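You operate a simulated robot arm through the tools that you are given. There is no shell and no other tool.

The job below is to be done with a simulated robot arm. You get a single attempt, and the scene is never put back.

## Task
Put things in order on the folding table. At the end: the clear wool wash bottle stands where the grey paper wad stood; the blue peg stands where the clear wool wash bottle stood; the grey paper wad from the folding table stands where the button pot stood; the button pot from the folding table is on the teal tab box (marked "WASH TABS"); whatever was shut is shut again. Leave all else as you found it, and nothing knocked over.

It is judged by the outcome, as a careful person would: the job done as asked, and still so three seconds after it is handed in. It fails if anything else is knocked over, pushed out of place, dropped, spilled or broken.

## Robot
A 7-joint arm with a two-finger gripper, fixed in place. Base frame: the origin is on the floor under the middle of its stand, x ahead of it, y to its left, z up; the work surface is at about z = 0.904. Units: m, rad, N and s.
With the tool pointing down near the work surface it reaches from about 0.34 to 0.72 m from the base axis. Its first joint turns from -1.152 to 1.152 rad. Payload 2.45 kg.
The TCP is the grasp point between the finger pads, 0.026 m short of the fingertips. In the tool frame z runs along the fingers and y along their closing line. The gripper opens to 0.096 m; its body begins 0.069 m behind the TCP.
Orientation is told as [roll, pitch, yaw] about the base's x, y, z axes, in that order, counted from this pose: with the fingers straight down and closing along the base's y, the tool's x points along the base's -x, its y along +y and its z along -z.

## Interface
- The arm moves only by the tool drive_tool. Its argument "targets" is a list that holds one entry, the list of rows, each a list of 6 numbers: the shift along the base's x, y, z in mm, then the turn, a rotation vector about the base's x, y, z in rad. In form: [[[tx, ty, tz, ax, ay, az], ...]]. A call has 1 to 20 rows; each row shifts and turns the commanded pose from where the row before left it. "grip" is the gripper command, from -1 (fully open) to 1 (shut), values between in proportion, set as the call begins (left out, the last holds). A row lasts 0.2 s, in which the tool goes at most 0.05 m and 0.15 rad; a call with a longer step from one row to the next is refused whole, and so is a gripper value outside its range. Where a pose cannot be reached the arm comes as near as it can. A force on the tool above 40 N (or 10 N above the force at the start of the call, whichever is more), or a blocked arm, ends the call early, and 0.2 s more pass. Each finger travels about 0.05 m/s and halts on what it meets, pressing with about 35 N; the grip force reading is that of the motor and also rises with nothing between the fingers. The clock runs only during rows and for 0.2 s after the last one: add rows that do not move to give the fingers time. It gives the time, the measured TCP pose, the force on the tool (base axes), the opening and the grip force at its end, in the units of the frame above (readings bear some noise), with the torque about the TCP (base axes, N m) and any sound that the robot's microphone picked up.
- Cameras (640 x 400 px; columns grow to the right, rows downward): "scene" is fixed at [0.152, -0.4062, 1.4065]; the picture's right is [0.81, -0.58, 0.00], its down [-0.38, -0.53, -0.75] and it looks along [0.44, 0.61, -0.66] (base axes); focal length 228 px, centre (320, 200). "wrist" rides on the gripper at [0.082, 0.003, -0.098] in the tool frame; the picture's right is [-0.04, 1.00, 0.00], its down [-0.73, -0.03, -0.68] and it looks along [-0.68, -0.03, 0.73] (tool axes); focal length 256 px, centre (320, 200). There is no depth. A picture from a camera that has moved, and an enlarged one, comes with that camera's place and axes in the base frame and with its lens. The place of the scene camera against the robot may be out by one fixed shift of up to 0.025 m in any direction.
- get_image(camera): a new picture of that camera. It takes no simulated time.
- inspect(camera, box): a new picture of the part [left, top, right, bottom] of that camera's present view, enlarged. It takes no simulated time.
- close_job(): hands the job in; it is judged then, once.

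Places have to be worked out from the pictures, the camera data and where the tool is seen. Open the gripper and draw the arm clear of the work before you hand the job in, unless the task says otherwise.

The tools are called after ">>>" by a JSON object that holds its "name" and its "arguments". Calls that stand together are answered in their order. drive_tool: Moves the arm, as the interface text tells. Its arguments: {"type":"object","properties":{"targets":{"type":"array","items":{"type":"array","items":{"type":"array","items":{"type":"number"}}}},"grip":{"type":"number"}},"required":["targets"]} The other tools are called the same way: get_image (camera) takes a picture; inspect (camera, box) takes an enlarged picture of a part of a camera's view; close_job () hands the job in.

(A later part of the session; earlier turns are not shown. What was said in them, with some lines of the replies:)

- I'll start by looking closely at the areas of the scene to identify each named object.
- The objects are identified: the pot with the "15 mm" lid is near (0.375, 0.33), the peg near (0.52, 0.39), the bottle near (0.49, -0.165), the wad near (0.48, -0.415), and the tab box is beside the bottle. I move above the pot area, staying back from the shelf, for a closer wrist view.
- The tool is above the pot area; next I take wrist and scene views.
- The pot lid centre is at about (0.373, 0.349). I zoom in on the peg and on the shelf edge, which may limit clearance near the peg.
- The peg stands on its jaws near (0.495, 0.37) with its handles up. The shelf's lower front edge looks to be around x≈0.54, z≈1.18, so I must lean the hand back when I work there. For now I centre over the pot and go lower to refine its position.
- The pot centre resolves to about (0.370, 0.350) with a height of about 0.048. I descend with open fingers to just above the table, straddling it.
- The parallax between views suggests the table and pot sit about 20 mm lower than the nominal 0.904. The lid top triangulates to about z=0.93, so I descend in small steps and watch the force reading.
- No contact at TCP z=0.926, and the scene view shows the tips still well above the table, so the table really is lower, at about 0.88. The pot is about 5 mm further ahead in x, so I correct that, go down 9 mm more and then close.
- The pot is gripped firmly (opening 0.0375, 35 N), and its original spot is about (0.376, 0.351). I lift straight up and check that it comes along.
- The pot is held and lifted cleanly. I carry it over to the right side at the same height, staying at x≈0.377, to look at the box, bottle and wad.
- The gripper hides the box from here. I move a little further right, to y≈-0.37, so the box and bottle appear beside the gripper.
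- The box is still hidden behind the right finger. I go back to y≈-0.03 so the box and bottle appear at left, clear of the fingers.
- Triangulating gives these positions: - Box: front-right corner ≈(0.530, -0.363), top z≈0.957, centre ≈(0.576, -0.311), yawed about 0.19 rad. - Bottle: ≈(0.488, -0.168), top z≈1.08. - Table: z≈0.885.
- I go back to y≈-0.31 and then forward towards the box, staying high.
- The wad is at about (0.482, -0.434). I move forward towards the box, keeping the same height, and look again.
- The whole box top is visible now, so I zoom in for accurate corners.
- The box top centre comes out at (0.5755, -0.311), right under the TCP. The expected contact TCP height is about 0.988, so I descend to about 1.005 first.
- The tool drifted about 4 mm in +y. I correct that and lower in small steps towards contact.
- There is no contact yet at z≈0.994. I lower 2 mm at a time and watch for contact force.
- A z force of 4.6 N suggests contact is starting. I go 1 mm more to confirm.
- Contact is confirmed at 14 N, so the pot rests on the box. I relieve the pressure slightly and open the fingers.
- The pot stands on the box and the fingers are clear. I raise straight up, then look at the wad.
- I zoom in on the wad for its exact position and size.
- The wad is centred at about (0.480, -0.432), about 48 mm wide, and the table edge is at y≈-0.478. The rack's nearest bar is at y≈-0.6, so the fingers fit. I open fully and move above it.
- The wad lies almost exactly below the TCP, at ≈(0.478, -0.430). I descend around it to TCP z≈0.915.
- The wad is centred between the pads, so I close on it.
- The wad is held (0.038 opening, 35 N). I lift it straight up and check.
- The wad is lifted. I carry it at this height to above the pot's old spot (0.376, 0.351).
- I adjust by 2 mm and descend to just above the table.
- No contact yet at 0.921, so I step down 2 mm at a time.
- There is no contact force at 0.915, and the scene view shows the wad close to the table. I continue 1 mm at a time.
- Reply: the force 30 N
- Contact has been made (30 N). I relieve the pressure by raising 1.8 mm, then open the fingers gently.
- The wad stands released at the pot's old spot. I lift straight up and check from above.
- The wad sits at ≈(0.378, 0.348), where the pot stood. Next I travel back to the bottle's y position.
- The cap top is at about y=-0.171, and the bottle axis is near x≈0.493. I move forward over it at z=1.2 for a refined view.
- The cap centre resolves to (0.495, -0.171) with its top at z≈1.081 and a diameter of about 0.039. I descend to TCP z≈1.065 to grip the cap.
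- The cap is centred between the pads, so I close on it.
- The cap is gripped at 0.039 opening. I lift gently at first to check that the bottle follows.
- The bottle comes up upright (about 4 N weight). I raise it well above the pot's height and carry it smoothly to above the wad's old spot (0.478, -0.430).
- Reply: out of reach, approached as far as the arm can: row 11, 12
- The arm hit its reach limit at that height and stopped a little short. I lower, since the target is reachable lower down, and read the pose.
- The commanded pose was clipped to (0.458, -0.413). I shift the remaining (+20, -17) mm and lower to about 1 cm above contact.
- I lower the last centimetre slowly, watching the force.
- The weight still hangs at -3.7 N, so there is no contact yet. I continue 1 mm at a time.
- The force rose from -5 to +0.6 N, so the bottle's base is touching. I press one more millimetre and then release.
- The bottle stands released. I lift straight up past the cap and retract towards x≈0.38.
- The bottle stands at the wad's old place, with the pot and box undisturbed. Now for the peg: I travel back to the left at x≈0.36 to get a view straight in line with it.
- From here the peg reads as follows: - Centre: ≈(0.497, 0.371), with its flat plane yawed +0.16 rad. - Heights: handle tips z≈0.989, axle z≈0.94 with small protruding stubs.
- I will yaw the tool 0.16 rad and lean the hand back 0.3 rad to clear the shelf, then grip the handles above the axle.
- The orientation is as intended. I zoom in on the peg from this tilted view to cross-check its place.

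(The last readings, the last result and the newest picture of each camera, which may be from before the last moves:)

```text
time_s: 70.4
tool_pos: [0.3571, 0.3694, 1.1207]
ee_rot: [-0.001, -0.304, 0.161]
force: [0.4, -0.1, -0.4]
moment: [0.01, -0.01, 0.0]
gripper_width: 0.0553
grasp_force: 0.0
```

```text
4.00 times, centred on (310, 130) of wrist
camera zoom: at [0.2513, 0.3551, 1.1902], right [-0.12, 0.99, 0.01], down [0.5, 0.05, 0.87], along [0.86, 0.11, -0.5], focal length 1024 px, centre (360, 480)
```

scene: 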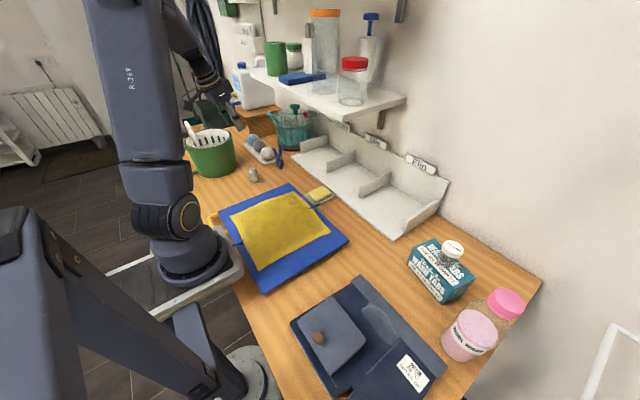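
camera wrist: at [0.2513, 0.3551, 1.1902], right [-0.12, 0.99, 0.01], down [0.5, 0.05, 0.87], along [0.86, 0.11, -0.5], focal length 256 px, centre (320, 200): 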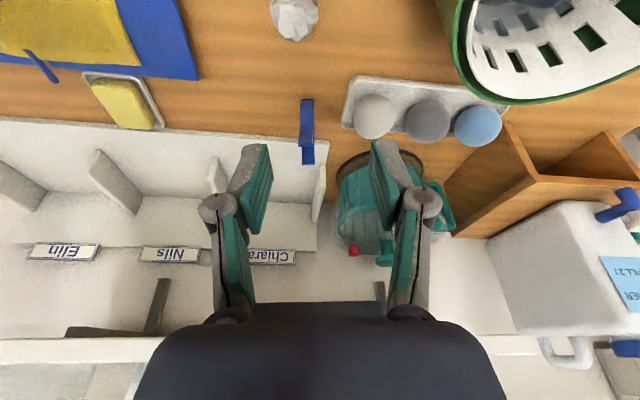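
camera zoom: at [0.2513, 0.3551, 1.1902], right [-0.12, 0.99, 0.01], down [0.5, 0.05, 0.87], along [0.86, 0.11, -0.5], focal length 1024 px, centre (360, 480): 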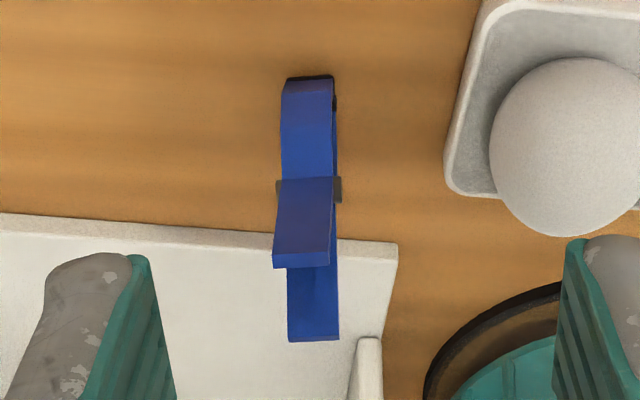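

The cross-check agrees: peg centre ≈(0.495, 0.371), axle z≈0.941, yaw 0.16. I move to the pre-grasp point above and behind it.

>>> {"name": "drive_tool", "arguments": {"targets": [[[26, -1, -14, 0, 0, 0], [27, -1, -15, 0, 0, 0], [27, -1, -15, 0, 0, 0], [26, -1, -15, 0, 0, 0], [0, 0, 0, 0, 0, 0]]]}}

>>> {"name": "get_image", "arguments": {"camera": "wrist"}}

>>> {"name": "inspect", "arguments": {"camera": "scene", "box": [200, 50, 340, 190]}}

>>> {"name": "inspect", "arguments": {"camera": "wrist", "box": [240, 80, 400, 220]}}

```text
time_s: 71.6
tool_pos: [0.4643, 0.3632, 1.0615]
ee_rot: [-0.001, -0.301, 0.161]
force: [-0.1, 1.0, 0.2]
moment: [0.02, -0.01, 0.02]
gripper_width: 0.0552
grasp_force: 0.0
```

```text
taken
camera wrist: at [0.3589, 0.3494, 1.1303], right [-0.12, 0.99, 0.01], down [0.5, 0.05, 0.87], along [0.86, 0.11, -0.5], focal length 256 px, centre (320, 200)
```

wrist: 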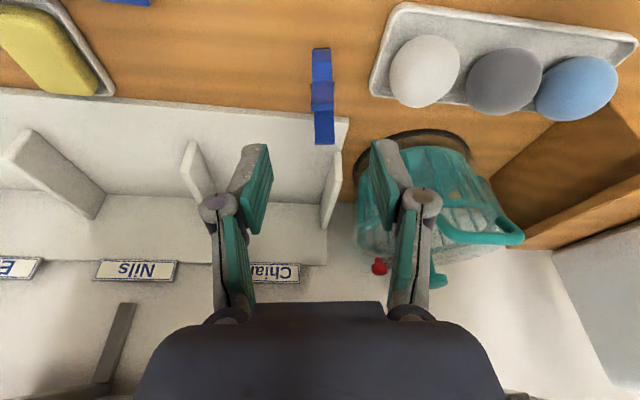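

```text
2.86 times, centred on (270, 120) of scene
camera zoom: at [0.152, -0.4062, 1.4065], right [0.81, -0.59, 0.0], down [-0.38, -0.53, -0.75], along [0.44, 0.61, -0.66], focal length 651 px, centre (463, 429)
```

zoom: 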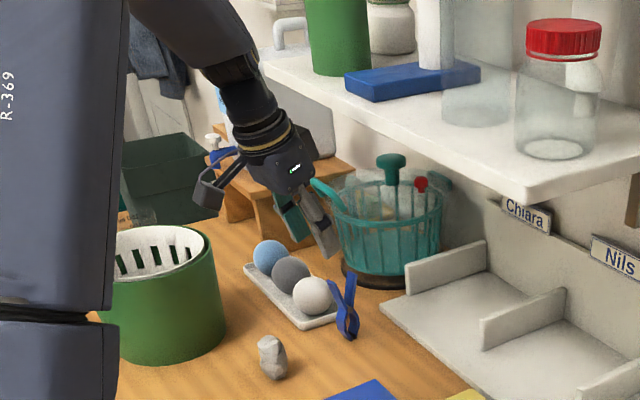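

```text
2.86 times, centred on (320, 150) of wrist
camera zoom: at [0.3589, 0.3494, 1.1303], right [-0.12, 0.99, 0.01], down [0.5, 0.05, 0.87], along [0.86, 0.11, -0.5], focal length 731 px, centre (320, 343)
```

zoom: 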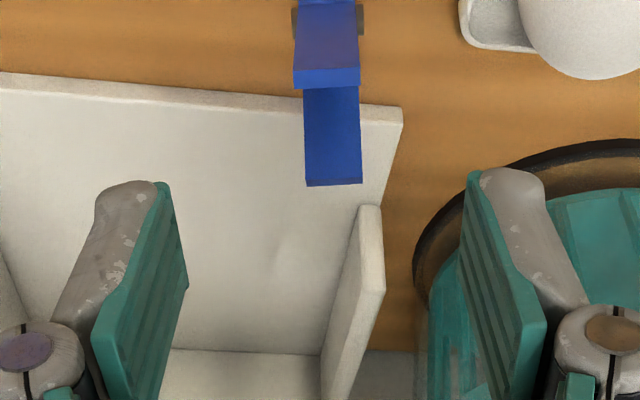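

The tool hangs correctly tilted with clear space to the shelf, and the peg sits about 2.5 mm to the +y side of centre. I descend along the finger direction part way, correcting y, and check again before straddling it.

>>> {"name": "drive_tool", "arguments": {"targets": [[[4, 2, -15, 0, 0, 0], [5, 2, -17, 0, 0, 0], [4, 1, -14, 0, 0, 0], [0, 0, 0, 0, 0, 0]]]}}

>>> {"name": "get_image", "arguments": {"camera": "wrist"}}

>>> {"name": "inspect", "arguments": {"camera": "wrist", "box": [240, 60, 400, 220]}}

>>> {"name": "inspect", "arguments": {"camera": "scene", "box": [220, 80, 320, 190]}}

```text
time_s: 72.6
tool_pos: [0.4769, 0.3701, 1.016]
ee_rot: [0.001, -0.3, 0.16]
force: [0.0, 0.3, 0.1]
moment: [0.03, -0.01, -0.01]
gripper_width: 0.0554
grasp_force: 0.1
```

```text
taken
camera wrist: at [0.371, 0.3555, 1.0854], right [-0.12, 0.99, 0.01], down [0.5, 0.05, 0.87], along [0.86, 0.11, -0.5], focal length 256 px, centre (320, 200)
```

wrist: 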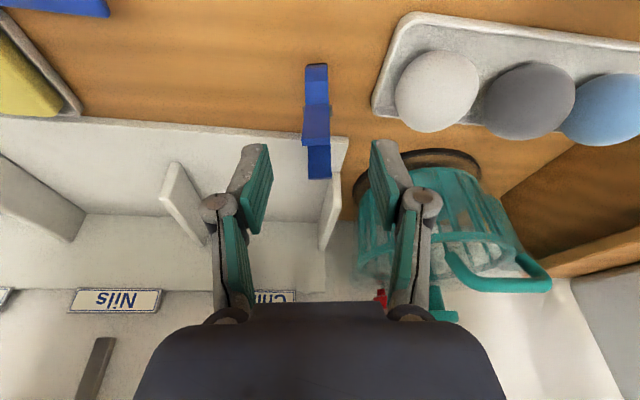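

```text
2.50 times, centred on (320, 140) of wrist
camera zoom: at [0.371, 0.3555, 1.0854], right [-0.12, 0.99, 0.01], down [0.5, 0.05, 0.87], along [0.86, 0.11, -0.5], focal length 640 px, centre (320, 350)
```

zoom: 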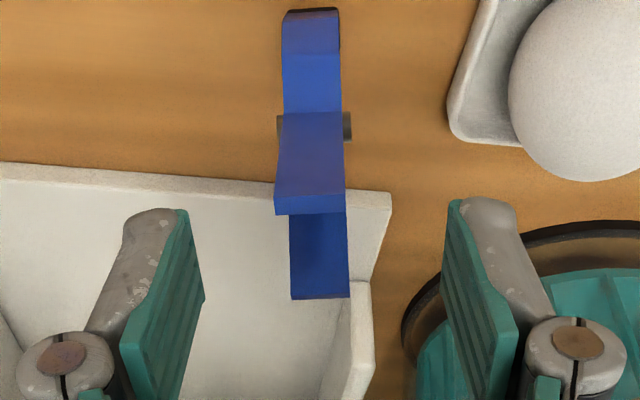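

```text
3.64 times, centred on (270, 135) of scene
camera zoom: at [0.152, -0.4062, 1.4065], right [0.81, -0.58, 0.0], down [-0.38, -0.53, -0.75], along [0.44, 0.61, -0.66], focal length 828 px, centre (502, 436)
```

zoom: 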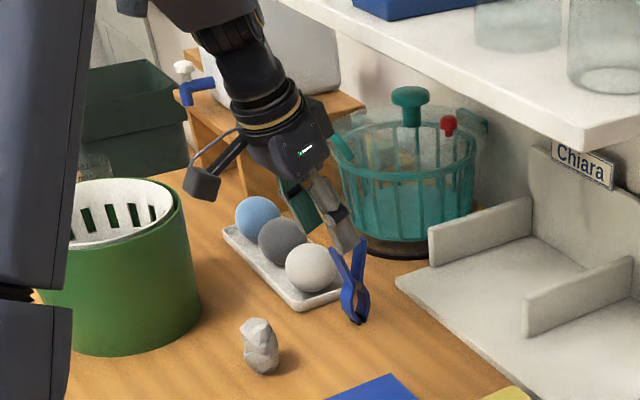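

The peg is centred between the fingers. I descend the remaining 44 mm along the finger direction, so that the pads straddle the handles above the axle.

>>> {"name": "drive_tool", "arguments": {"targets": [[[4, 0, -13, 0, 0, 0], [4, 0, -13, 0, 0, 0], [4, 0.5, -12, 0, 0, 0], [1.5, 0, -5, 0, 0, 0], [0, 0, 0, 0, 0, 0]]]}}

>>> {"name": "get_image", "arguments": {"camera": "wrist"}}

>>> {"name": "inspect", "arguments": {"camera": "wrist", "box": [240, 80, 400, 220]}}

>>> {"name": "inspect", "arguments": {"camera": "scene", "box": [240, 110, 310, 180]}}

```text
time_s: 73.8
tool_pos: [0.4907, 0.3707, 0.9717]
ee_rot: [-0.003, -0.3, 0.16]
force: [-0.2, 0.3, -0.3]
moment: [-0.04, -0.02, 0.01]
gripper_width: 0.0551
grasp_force: 0.1
```

```text
taken
camera wrist: at [0.3853, 0.3562, 1.0417], right [-0.12, 0.99, 0.01], down [0.5, 0.05, 0.87], along [0.86, 0.11, -0.5], focal length 256 px, centre (320, 200)
```

wrist: 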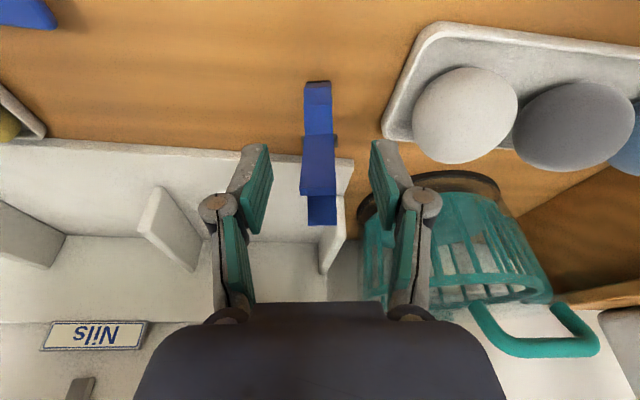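

```text
2.86 times, centred on (320, 150) of wrist
camera zoom: at [0.3853, 0.3562, 1.0417], right [-0.12, 0.99, 0.01], down [0.5, 0.05, 0.87], along [0.86, 0.11, -0.5], focal length 731 px, centre (320, 343)
```

zoom: 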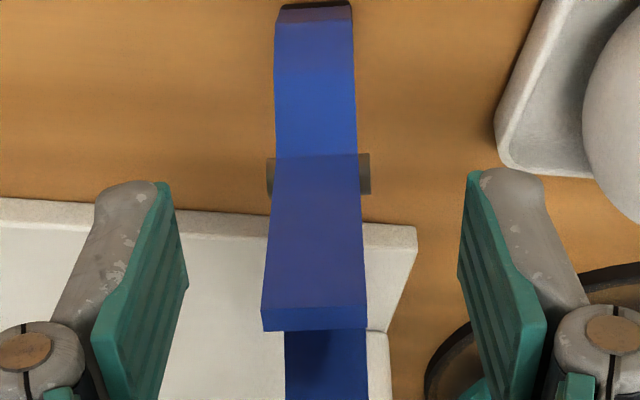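

```text
5.71 times, centred on (275, 145) of scene
camera zoom: at [0.152, -0.4062, 1.4065], right [0.81, -0.58, 0.0], down [-0.38, -0.53, -0.75], along [0.44, 0.61, -0.66], focal length 1301 px, centre (577, 514)
```

zoom: 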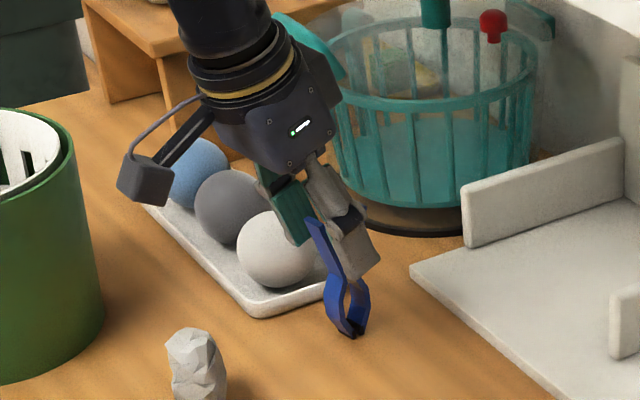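

The pads straddle the handles just above the axle stubs, well centred. I close on the peg.

>>> {"name": "drive_tool", "arguments": {"targets": [[[0, 0, 0, 0, 0, 0], [0, 0, 0, 0, 0, 0], [0, 0, 0, 0, 0, 0], [0, 0, 0, 0, 0, 0], [0, 0, 0, 0, 0, 0], [0, 0, 0, 0, 0, 0]]], "grip": 0.85}}

>>> {"name": "inspect", "arguments": {"camera": "wrist", "box": [240, 80, 400, 220]}}

>>> {"name": "inspect", "arguments": {"camera": "scene", "box": [240, 110, 310, 180]}}

```text
time_s: 75.2
tool_pos: [0.4909, 0.3699, 0.972]
ee_rot: [0.001, -0.301, 0.161]
force: [0.5, 0.6, -0.1]
moment: [0.02, -0.01, -0.01]
gripper_width: 0.0161
grasp_force: 16.4
```

```text
2.86 times, centred on (320, 150) of wrist
camera zoom: at [0.3853, 0.3561, 1.0417], right [-0.12, 0.99, 0.01], down [0.5, 0.05, 0.87], along [0.86, 0.11, -0.5], focal length 731 px, centre (320, 343)
```

zoom: 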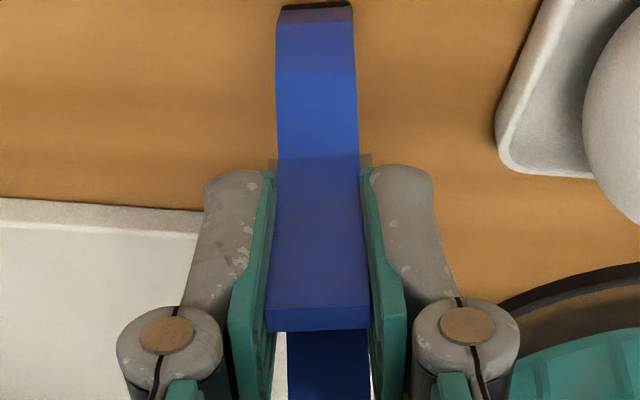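

```text
5.71 times, centred on (275, 145) of scene
camera zoom: at [0.152, -0.4062, 1.4065], right [0.81, -0.58, 0.0], down [-0.38, -0.53, -0.75], along [0.44, 0.61, -0.66], focal length 1301 px, centre (577, 514)
```

zoom: 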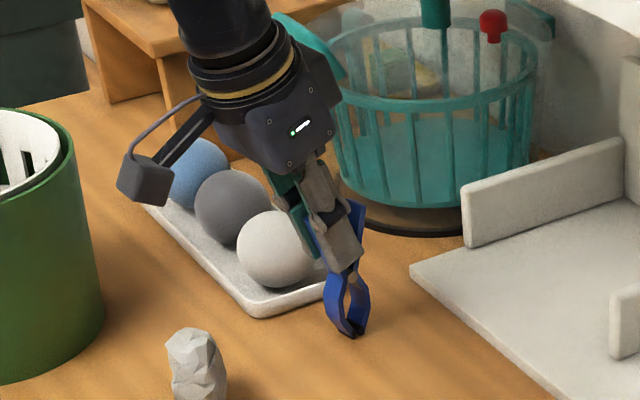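

It has closed at 0.0161 with a lighter reading of 16 N. I command fully shut for a firmer hold before lifting.

>>> {"name": "drive_tool", "arguments": {"targets": [[[0, 0, 0, 0, 0, 0], [0, 0, 0, 0, 0, 0]]], "grip": 1}}

>>> {"name": "drive_tool", "arguments": {"targets": [[[0, 0, 4, 0, 0, 0], [0, 0, 6, 0, 0, 0], [0, 0, 10, 0, 0, 0], [0, 0, 0, 0, 0, 0]]]}}

>>> {"name": "inspect", "arguments": {"camera": "wrist", "box": [240, 80, 400, 220]}}

>>> {"name": "inspect", "arguments": {"camera": "scene", "box": [240, 110, 310, 180]}}

```text
time_s: 75.8
tool_pos: [0.4906, 0.3696, 0.9722]
ee_rot: [0.001, -0.3, 0.161]
force: [-0.8, -0.4, 0.9]
moment: [-0.04, -0.03, -0.02]
gripper_width: 0.0159
grasp_force: 16.0
```

```text
time_s: 76.8
tool_pos: [0.4908, 0.37, 0.9928]
ee_rot: [-0.001, -0.3, 0.161]
force: [0.3, 0.2, 0.1]
moment: [0.04, 0.02, -0.01]
gripper_width: 0.0157
grasp_force: 16.0
```

```text
2.86 times, centred on (320, 150) of wrist
camera zoom: at [0.3845, 0.3564, 1.0623], right [-0.12, 0.99, 0.01], down [0.5, 0.05, 0.87], along [0.86, 0.11, -0.5], focal length 731 px, centre (320, 343)
```

zoom: 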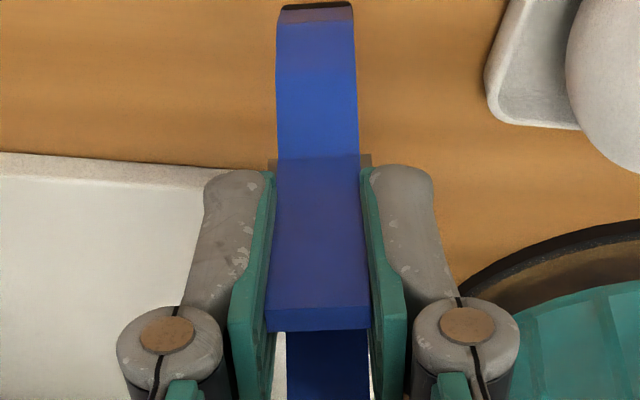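

```text
5.71 times, centred on (275, 145) of scene
camera zoom: at [0.152, -0.4062, 1.4065], right [0.81, -0.58, 0.0], down [-0.38, -0.53, -0.75], along [0.44, 0.61, -0.66], focal length 1301 px, centre (577, 514)
```

zoom: 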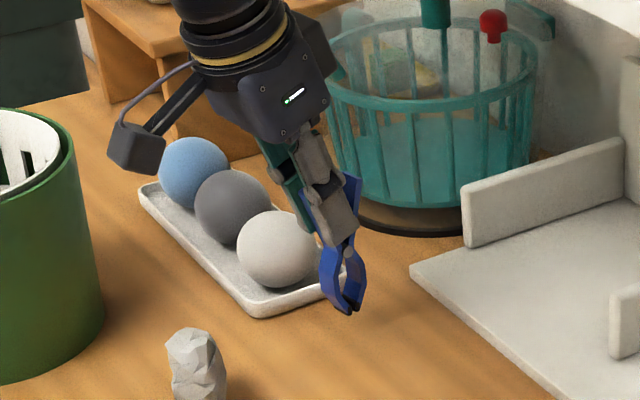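

The peg is lifted upright and held steadily. I raise and retract it away from the shelf along the approach line, then carry it right to the bottle's old y at x≈0.42.

>>> {"name": "drive_tool", "arguments": {"targets": [[[-7, -1, 22, 0, 0, 0], [-7, -1, 22, 0, 0, 0], [-7, -1, 22, 0, 0, 0], [-7, -1, 22, 0, 0, 0], [-15, -25, 0, 0, 0, 0], [-15, -35, 0, 0, 0, 0], [-13, -40, 0, 0, 0, 0], [0, -45, 0, 0, 0, 0], [0, -45, 0, 0, 0, 0], [0, -45, 0, 0, 0, 0], [0, -45, 0, 0, 0, 0], [0, -45, 0, 0, 0, 0], [0, -45, 0, 0, 0, 0], [0, -45, 0, 0, 0, 0], [0, -45, 0, 0, 0, 0], [0, -45, 0, 0, 0, 0], [0, -32, 0, 0, 0, 0], [0, 0, 0, 0, 0, 0]]]}}

>>> {"name": "get_image", "arguments": {"camera": "wrist"}}

>>> {"name": "get_image", "arguments": {"camera": "scene"}}

```text
time_s: 80.6
tool_pos: [0.419, -0.1707, 1.0789]
ee_rot: [-0.001, -0.299, 0.158]
force: [0.2, 0.3, -0.3]
moment: [0.0, 0.01, 0.02]
gripper_width: 0.0159
grasp_force: 16.3
```

```text
taken
camera wrist: at [0.313, -0.1843, 1.149], right [-0.12, 0.99, 0.01], down [0.5, 0.05, 0.87], along [0.86, 0.11, -0.5], focal length 256 px, centre (320, 200)
```

wrist: 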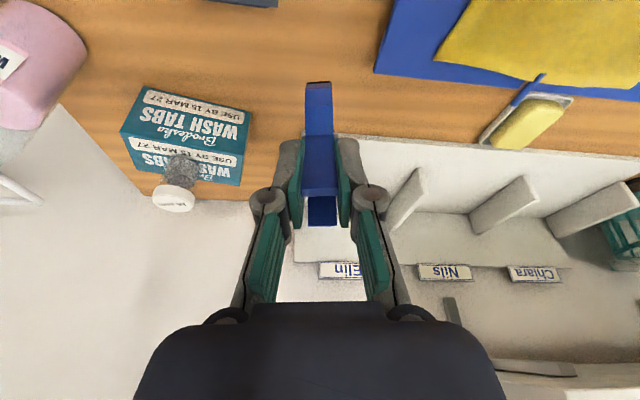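

```text
taken
```

scene: 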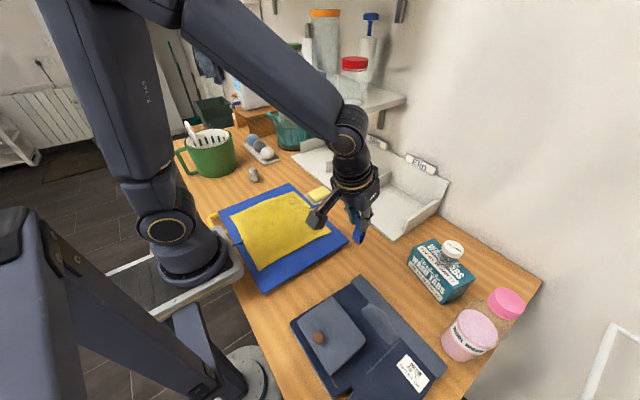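

The peg is still upright. I move forward over the bottle's old spot and lower to about 2 cm above release height.

>>> {"name": "drive_tool", "arguments": {"targets": [[[22, 0, -8, 0, 0, 0], [25, 0, -8, 0, 0, 0], [24.5, -0.5, -8, 0, 0, 0], [0, 0, -25, 0, 0, 0], [0, 0, -25, 0, 0, 0], [0, 0, -15, 0, 0, 0], [0, 0, 0, 0, 0, 0]]]}}

>>> {"name": "get_image", "arguments": {"camera": "wrist"}}

>>> {"name": "inspect", "arguments": {"camera": "scene", "box": [310, 170, 450, 290]}}

```text
time_s: 82.2
tool_pos: [0.4899, -0.1689, 0.9902]
ee_rot: [0.0, -0.301, 0.16]
force: [0.7, -0.7, -0.2]
moment: [-0.02, 0.0, -0.03]
gripper_width: 0.0156
grasp_force: 16.0
```

```text
taken
camera wrist: at [0.3843, -0.1839, 1.06], right [-0.12, 0.99, 0.01], down [0.5, 0.05, 0.87], along [0.86, 0.11, -0.5], focal length 256 px, centre (320, 200)
```

wrist: 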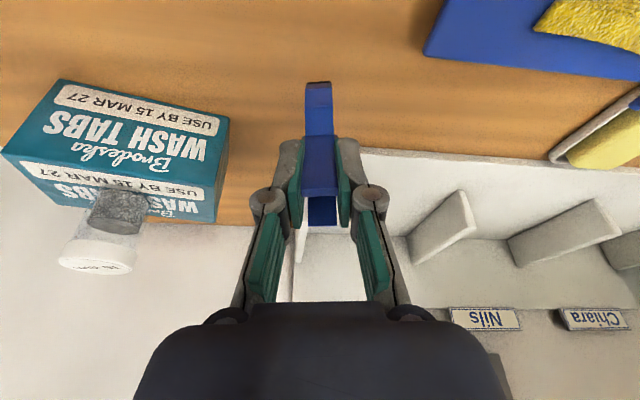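

```text
3.33 times, centred on (380, 230) of scene
camera zoom: at [0.152, -0.4062, 1.4065], right [0.81, -0.58, 0.0], down [-0.38, -0.53, -0.75], along [0.44, 0.61, -0.66], focal length 759 px, centre (120, 100)
```

zoom: 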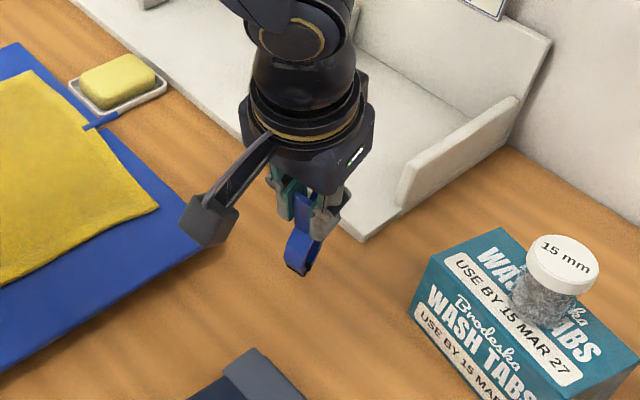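

I make a small y correction and lower slowly to contact.

>>> {"name": "drive_tool", "arguments": {"targets": [[[0, -1, -5, 0, 0, 0], [0.5, -1, -5, 0, 0, 0], [0, 0, -3, 0, 0, 0], [0, 0, 0, 0, 0, 0]]]}}

>>> {"name": "drive_tool", "arguments": {"targets": [[[0, 0, -1.5, 0, 0, 0], [0, 0, -1.5, 0, 0, 0], [0, 0, 0, 0, 0, 0]]]}}

>>> {"name": "inspect", "arguments": {"camera": "scene", "box": [340, 190, 420, 270]}}

```text
time_s: 83.2
tool_pos: [0.4919, -0.1712, 0.9782]
ee_rot: [0.0, -0.3, 0.159]
force: [0.0, 0.7, -0.5]
moment: [-0.02, 0.0, 0.04]
gripper_width: 0.0162
grasp_force: 16.0
```

```text
time_s: 84.0
tool_pos: [0.4924, -0.1726, 0.9754]
ee_rot: [0.001, -0.3, 0.16]
force: [-0.4, 0.0, -0.5]
moment: [-0.02, -0.03, 0.0]
gripper_width: 0.016
grasp_force: 15.9
```

```text
5.00 times, centred on (380, 230) of scene
camera zoom: at [0.152, -0.4062, 1.4065], right [0.81, -0.58, 0.0], down [-0.38, -0.53, -0.75], along [0.44, 0.61, -0.66], focal length 1138 px, centre (20, 50)
```

zoom: 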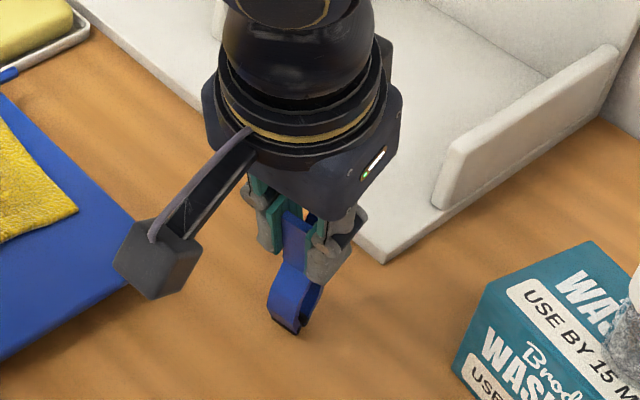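

No contact yet at z=0.975. I continue in 1 mm steps.

>>> {"name": "drive_tool", "arguments": {"targets": [[[-1, 0, -1, 0, 0, 0], [0, 0, -1, 0, 0, 0], [0, 0, 0, 0, 0, 0]]]}}

>>> {"name": "drive_tool", "arguments": {"targets": [[[0, 0, -1, 0, 0, 0], [0, 0, 0, 0, 0, 0]]]}}

```text
time_s: 84.8
tool_pos: [0.4906, -0.1731, 0.9738]
ee_rot: [0.0, -0.301, 0.158]
force: [-0.6, 0.7, 1.0]
moment: [0.01, 0.0, -0.02]
gripper_width: 0.016
grasp_force: 15.9
```

```text
time_s: 85.4
tool_pos: [0.4908, -0.1733, 0.972]
ee_rot: [-0.001, -0.3, 0.161]
force: [-0.3, -0.3, -0.1]
moment: [-0.01, -0.01, 0.04]
gripper_width: 0.0159
grasp_force: 16.1
```

The height matches the pick height (0.972). I go another 0.7 mm and look for contact force.

>>> {"name": "drive_tool", "arguments": {"targets": [[[0, 0, -0.7, 0, 0, 0], [0, 0, 0, 0, 0, 0]]]}}

>>> {"name": "drive_tool", "arguments": {"targets": [[[0, 0, -0.7, 0, 0, 0], [0, 0, 0, 0, 0, 0]]]}}

>>> {"name": "inspect", "arguments": {"camera": "scene", "box": [350, 200, 410, 270]}}

>>> {"name": "inspect", "arguments": {"camera": "wrist", "box": [240, 60, 400, 220]}}

```text
time_s: 86.0
tool_pos: [0.4897, -0.1737, 0.9728]
ee_rot: [-0.002, -0.302, 0.161]
force: [-0.8, 0.6, 7.9]
moment: [0.06, -0.05, 0.05]
gripper_width: 0.0158
grasp_force: 16.4
```

```text
time_s: 86.6
tool_pos: [0.4903, -0.1727, 0.9713]
ee_rot: [-0.001, -0.302, 0.161]
force: [-2.8, -0.6, 16.6]
moment: [0.02, 0.1, 0.03]
gripper_width: 0.0159
grasp_force: 15.9
```

```text
5.71 times, centred on (380, 235) of scene
camera zoom: at [0.1517, -0.4061, 1.4066], right [0.81, -0.58, 0.0], down [-0.38, -0.53, -0.75], along [0.44, 0.61, -0.66], focal length 1301 px, centre (-23, 0)
```

zoom: 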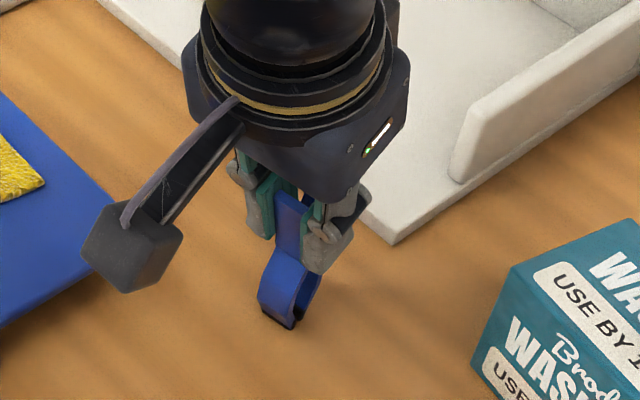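

```text
2.50 times, centred on (320, 140) of wrist
camera zoom: at [0.3845, -0.187, 1.041], right [-0.12, 0.99, 0.01], down [0.5, 0.05, 0.87], along [0.86, 0.11, -0.5], focal length 640 px, centre (320, 350)
```

zoom: 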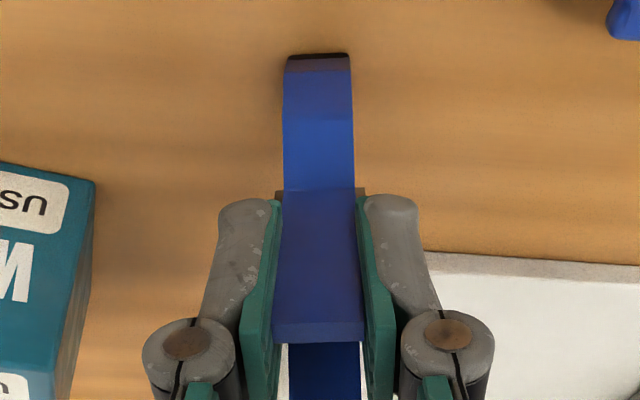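

Contact is at 16.6 N. I relieve most of it with +1.1 mm, then open to 0.055.

>>> {"name": "drive_tool", "arguments": {"targets": [[[0, 0, 1.1, 0, 0, 0], [0, 0, 0, 0, 0, 0], [0, 0, 0, 0, 0, 0]]]}}

```text
time_s: 87.4
tool_pos: [0.4902, -0.1729, 0.9719]
ee_rot: [0.001, -0.3, 0.16]
force: [2.8, -0.5, 1.7]
moment: [0.01, -0.29, -0.03]
gripper_width: 0.016
grasp_force: 15.7
```

The residual force is only 1.7 N in z. I release the peg now.

>>> {"name": "drive_tool", "arguments": {"targets": [[[0, 0, 0, 0, 0, 0], [0, 0, 0, 0, 0, 0], [0, 0, 0, 0, 0, 0], [0, 0, 0, 0, 0, 0]]], "grip": -0.15}}

>>> {"name": "inspect", "arguments": {"camera": "wrist", "box": [240, 60, 400, 220]}}

>>> {"name": "inspect", "arguments": {"camera": "scene", "box": [350, 200, 410, 270]}}

```text
time_s: 88.4
tool_pos: [0.49, -0.1736, 0.9721]
ee_rot: [0.0, -0.3, 0.161]
force: [1.0, -0.3, 0.3]
moment: [0.03, 0.02, -0.01]
gripper_width: 0.0551
grasp_force: 0.1
```

```text
2.50 times, centred on (320, 140) of wrist
camera zoom: at [0.3843, -0.1866, 1.0415], right [-0.12, 0.99, 0.01], down [0.5, 0.05, 0.87], along [0.86, 0.11, -0.5], focal length 640 px, centre (320, 350)
```

zoom: 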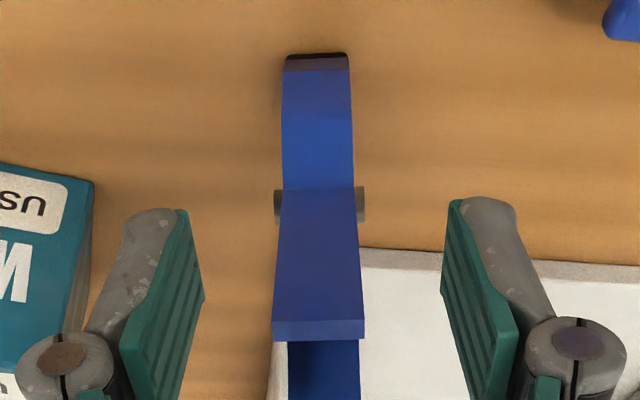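

```text
5.71 times, centred on (380, 235) of scene
camera zoom: at [0.152, -0.4062, 1.4065], right [0.81, -0.58, 0.0], down [-0.38, -0.53, -0.75], along [0.44, 0.61, -0.66], focal length 1301 px, centre (-23, 0)
```

zoom: 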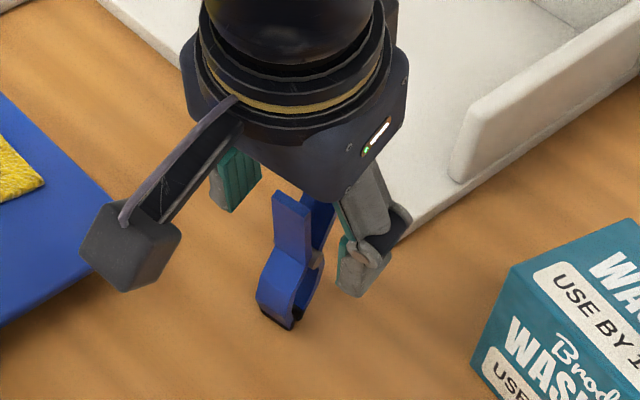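

The peg stands on its own with the fingers clear on both sides. I retract along the finger direction.

>>> {"name": "drive_tool", "arguments": {"targets": [[[-3, -0.5, 10, 0, 0, 0], [-5, -0.8, 16, 0, 0, 0], [-8, -1.2, 25, 0, 0, 0], [-10, -1.6, 32, 0, 0, 0], [-10, -1.6, 32, 0, 0, 0], [-30, 0, 30, 0, 0, 0], [-30, 0, 20, 0, 0, 0], [0, 0, 0, 0, 0, 0]]]}}

>>> {"name": "get_image", "arguments": {"camera": "wrist"}}

>>> {"name": "get_image", "arguments": {"camera": "scene"}}

```text
time_s: 90.2
tool_pos: [0.3932, -0.178, 1.137]
ee_rot: [0.0, -0.3, 0.162]
force: [-0.5, 0.2, -0.3]
moment: [-0.01, -0.01, -0.01]
gripper_width: 0.0552
grasp_force: 0.0
```

```text
taken
camera wrist: at [0.2881, -0.193, 1.2069], right [-0.12, 0.99, 0.01], down [0.5, 0.05, 0.87], along [0.86, 0.11, -0.5], focal length 256 px, centre (320, 200)
```

wrist: 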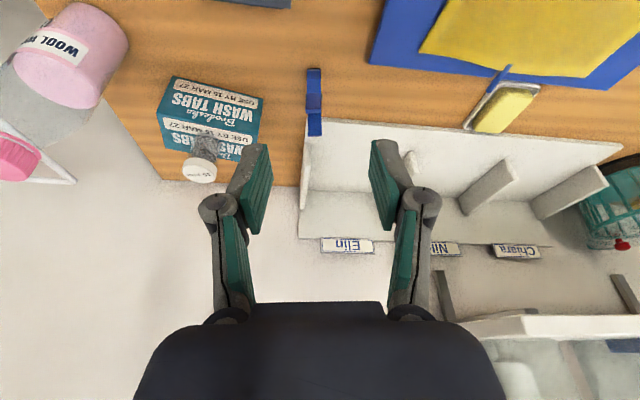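

```text
taken
```

scene: 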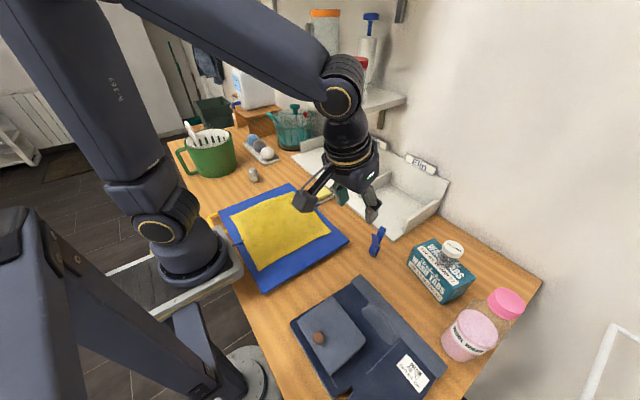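

The peg stands where the bottle was. I straighten the tool, open the gripper and move back to the starting pose, clear of the work.

>>> {"name": "drive_tool", "arguments": {"targets": [[[-5, 10, 20, -0.0159, 0.0987, 0], [-5, 20, 20, -0.0159, 0.0987, 0], [-5, 30, 20, -0.0159, 0.0987, 0], [-5, 40, 15, 0, 0, -0.08], [0, 40, 12, 0, 0, -0.08], [0, 40, 0, 0, 0, 0], [0, 40, 0, 0, 0, 0], [0, 0, 0, 0, 0, 0]]], "grip": -1}}

>>> {"name": "get_image", "arguments": {"camera": "wrist"}}

>>> {"name": "get_image", "arguments": {"camera": "scene"}}

>>> {"name": "inspect", "arguments": {"camera": "scene", "box": [340, 200, 540, 380]}}

>>> {"name": "inspect", "arguments": {"camera": "scene", "box": [160, 90, 340, 210]}}

```text
time_s: 92.0
tool_pos: [0.3726, 0.043, 1.2257]
ee_rot: [-0.001, -0.001, 0.0]
force: [-0.2, 0.8, -0.2]
moment: [0.0, 0.0, 0.0]
gripper_width: 0.0962
grasp_force: 0.1
```

```text
taken
camera wrist: at [0.2919, 0.046, 1.3229], right [0.04, 1.0, 0.0], down [0.73, -0.03, 0.68], along [0.68, -0.03, -0.73], focal length 256 px, centre (320, 200)
```

wrist: 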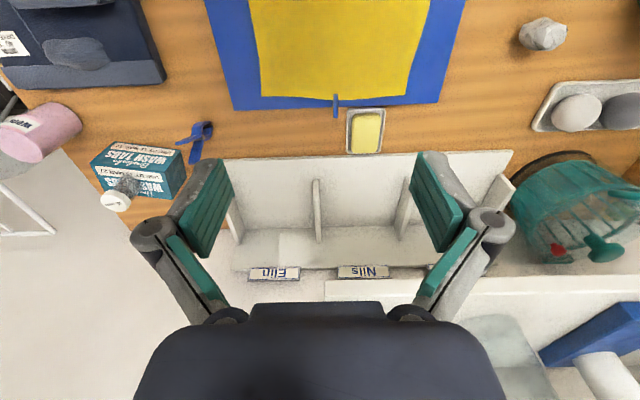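

```text
taken
```

scene: 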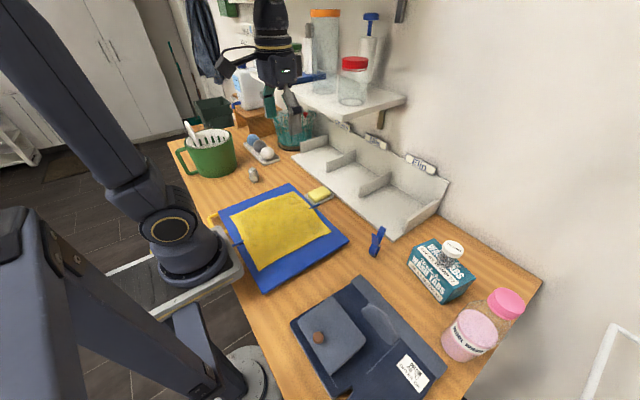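

```text
2.22 times, centred on (440, 290) of scene
camera zoom: at [0.152, -0.4062, 1.4065], right [0.81, -0.58, 0.0], down [-0.38, -0.53, -0.75], along [0.44, 0.61, -0.66], focal length 506 px, centre (53, 0)
```

zoom: 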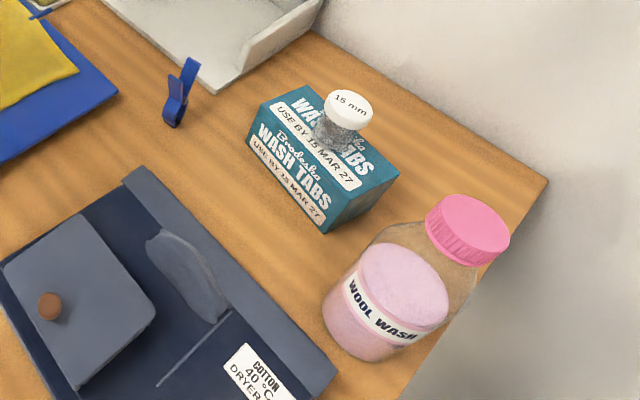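

```text
3.33 times, centred on (250, 150) of scene
camera zoom: at [0.152, -0.4062, 1.4065], right [0.81, -0.58, 0.0], down [-0.38, -0.53, -0.75], along [0.44, 0.61, -0.66], focal length 759 px, centre (553, 367)
```

zoom: 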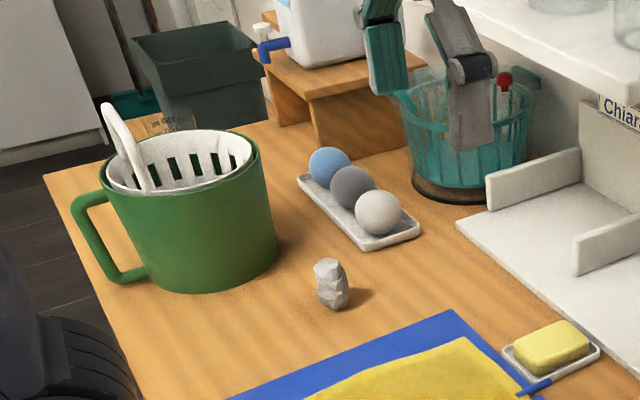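

Everything looks as asked. I do one last closer check of the peg, bottle and pot positions before handing in.

>>> {"name": "inspect", "arguments": {"camera": "wrist", "box": [0, 80, 240, 230]}}

>>> {"name": "inspect", "arguments": {"camera": "wrist", "box": [440, 0, 640, 140]}}

```text
2.67 times, centred on (120, 155) of wrist
camera zoom: at [0.2919, 0.046, 1.3229], right [0.04, 1.0, 0.0], down [0.73, -0.03, 0.68], along [0.68, -0.03, -0.73], focal length 683 px, centre (853, 320)
```

zoom: 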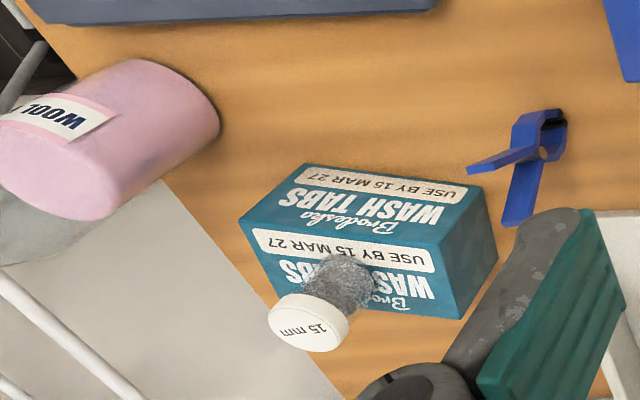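

```text
2.86 times, centred on (540, 70) of wrist
camera zoom: at [0.2919, 0.046, 1.3229], right [0.04, 1.0, 0.0], down [0.73, -0.03, 0.68], along [0.68, -0.03, -0.73], focal length 731 px, centre (-309, 571)
```

zoom: 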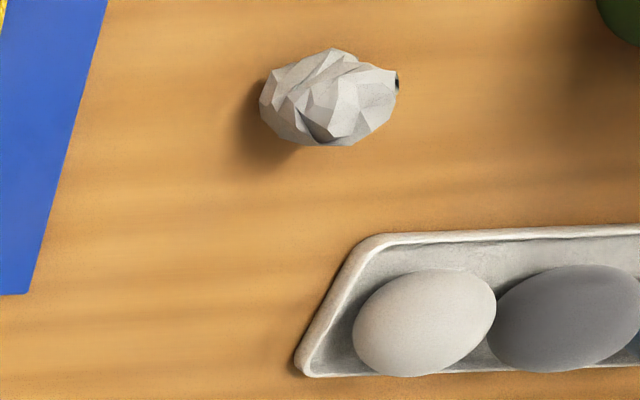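

All four objects stand upright in their asked places, nothing else has moved, the gripper is open and the arm is clear. I hand the job in.

>>> {"name": "close_job", "arguments": {}}

```text
The job is handed in.
```

All four moves are done and the job is handed in, with everything upright in the last pictures. I don't have the judge's verdict.

| Item | Where it stands now | Final position (x, y) |
|---|---|---|
| Button pot | centred on top of the teal "WASH TABS" box | about (0.576, -0.312) |
| Grey paper wad | where the button pot stood | about (0.378, 0.348) |
| Wool wash bottle | where the wad stood, cap still on | about (0.478, -0.430) |
| Blue peg | where the bottle stood, upright on its jaws | about (0.50, -0.17) |

- **Placement accuracy:** by camera, the peg is within about 1 cm of the bottle's old centre. The pot, wad and bottle are within a few millimetres of their marks.
- **Wad:** it looks taller and narrower than it first did in the scene camera. It may have turned in the grip, but it was standing steadily.
- **Table height:** the work surface turned out to be about 2 cm lower than the stated 0.904. I found each resting height by touch before letting go.
- **Shut items:** I opened nothing, so there was nothing to shut again.
- **Surroundings:** nothing else appears to have moved in the final pictures. The arm is back near its starting pose with the gripper open.
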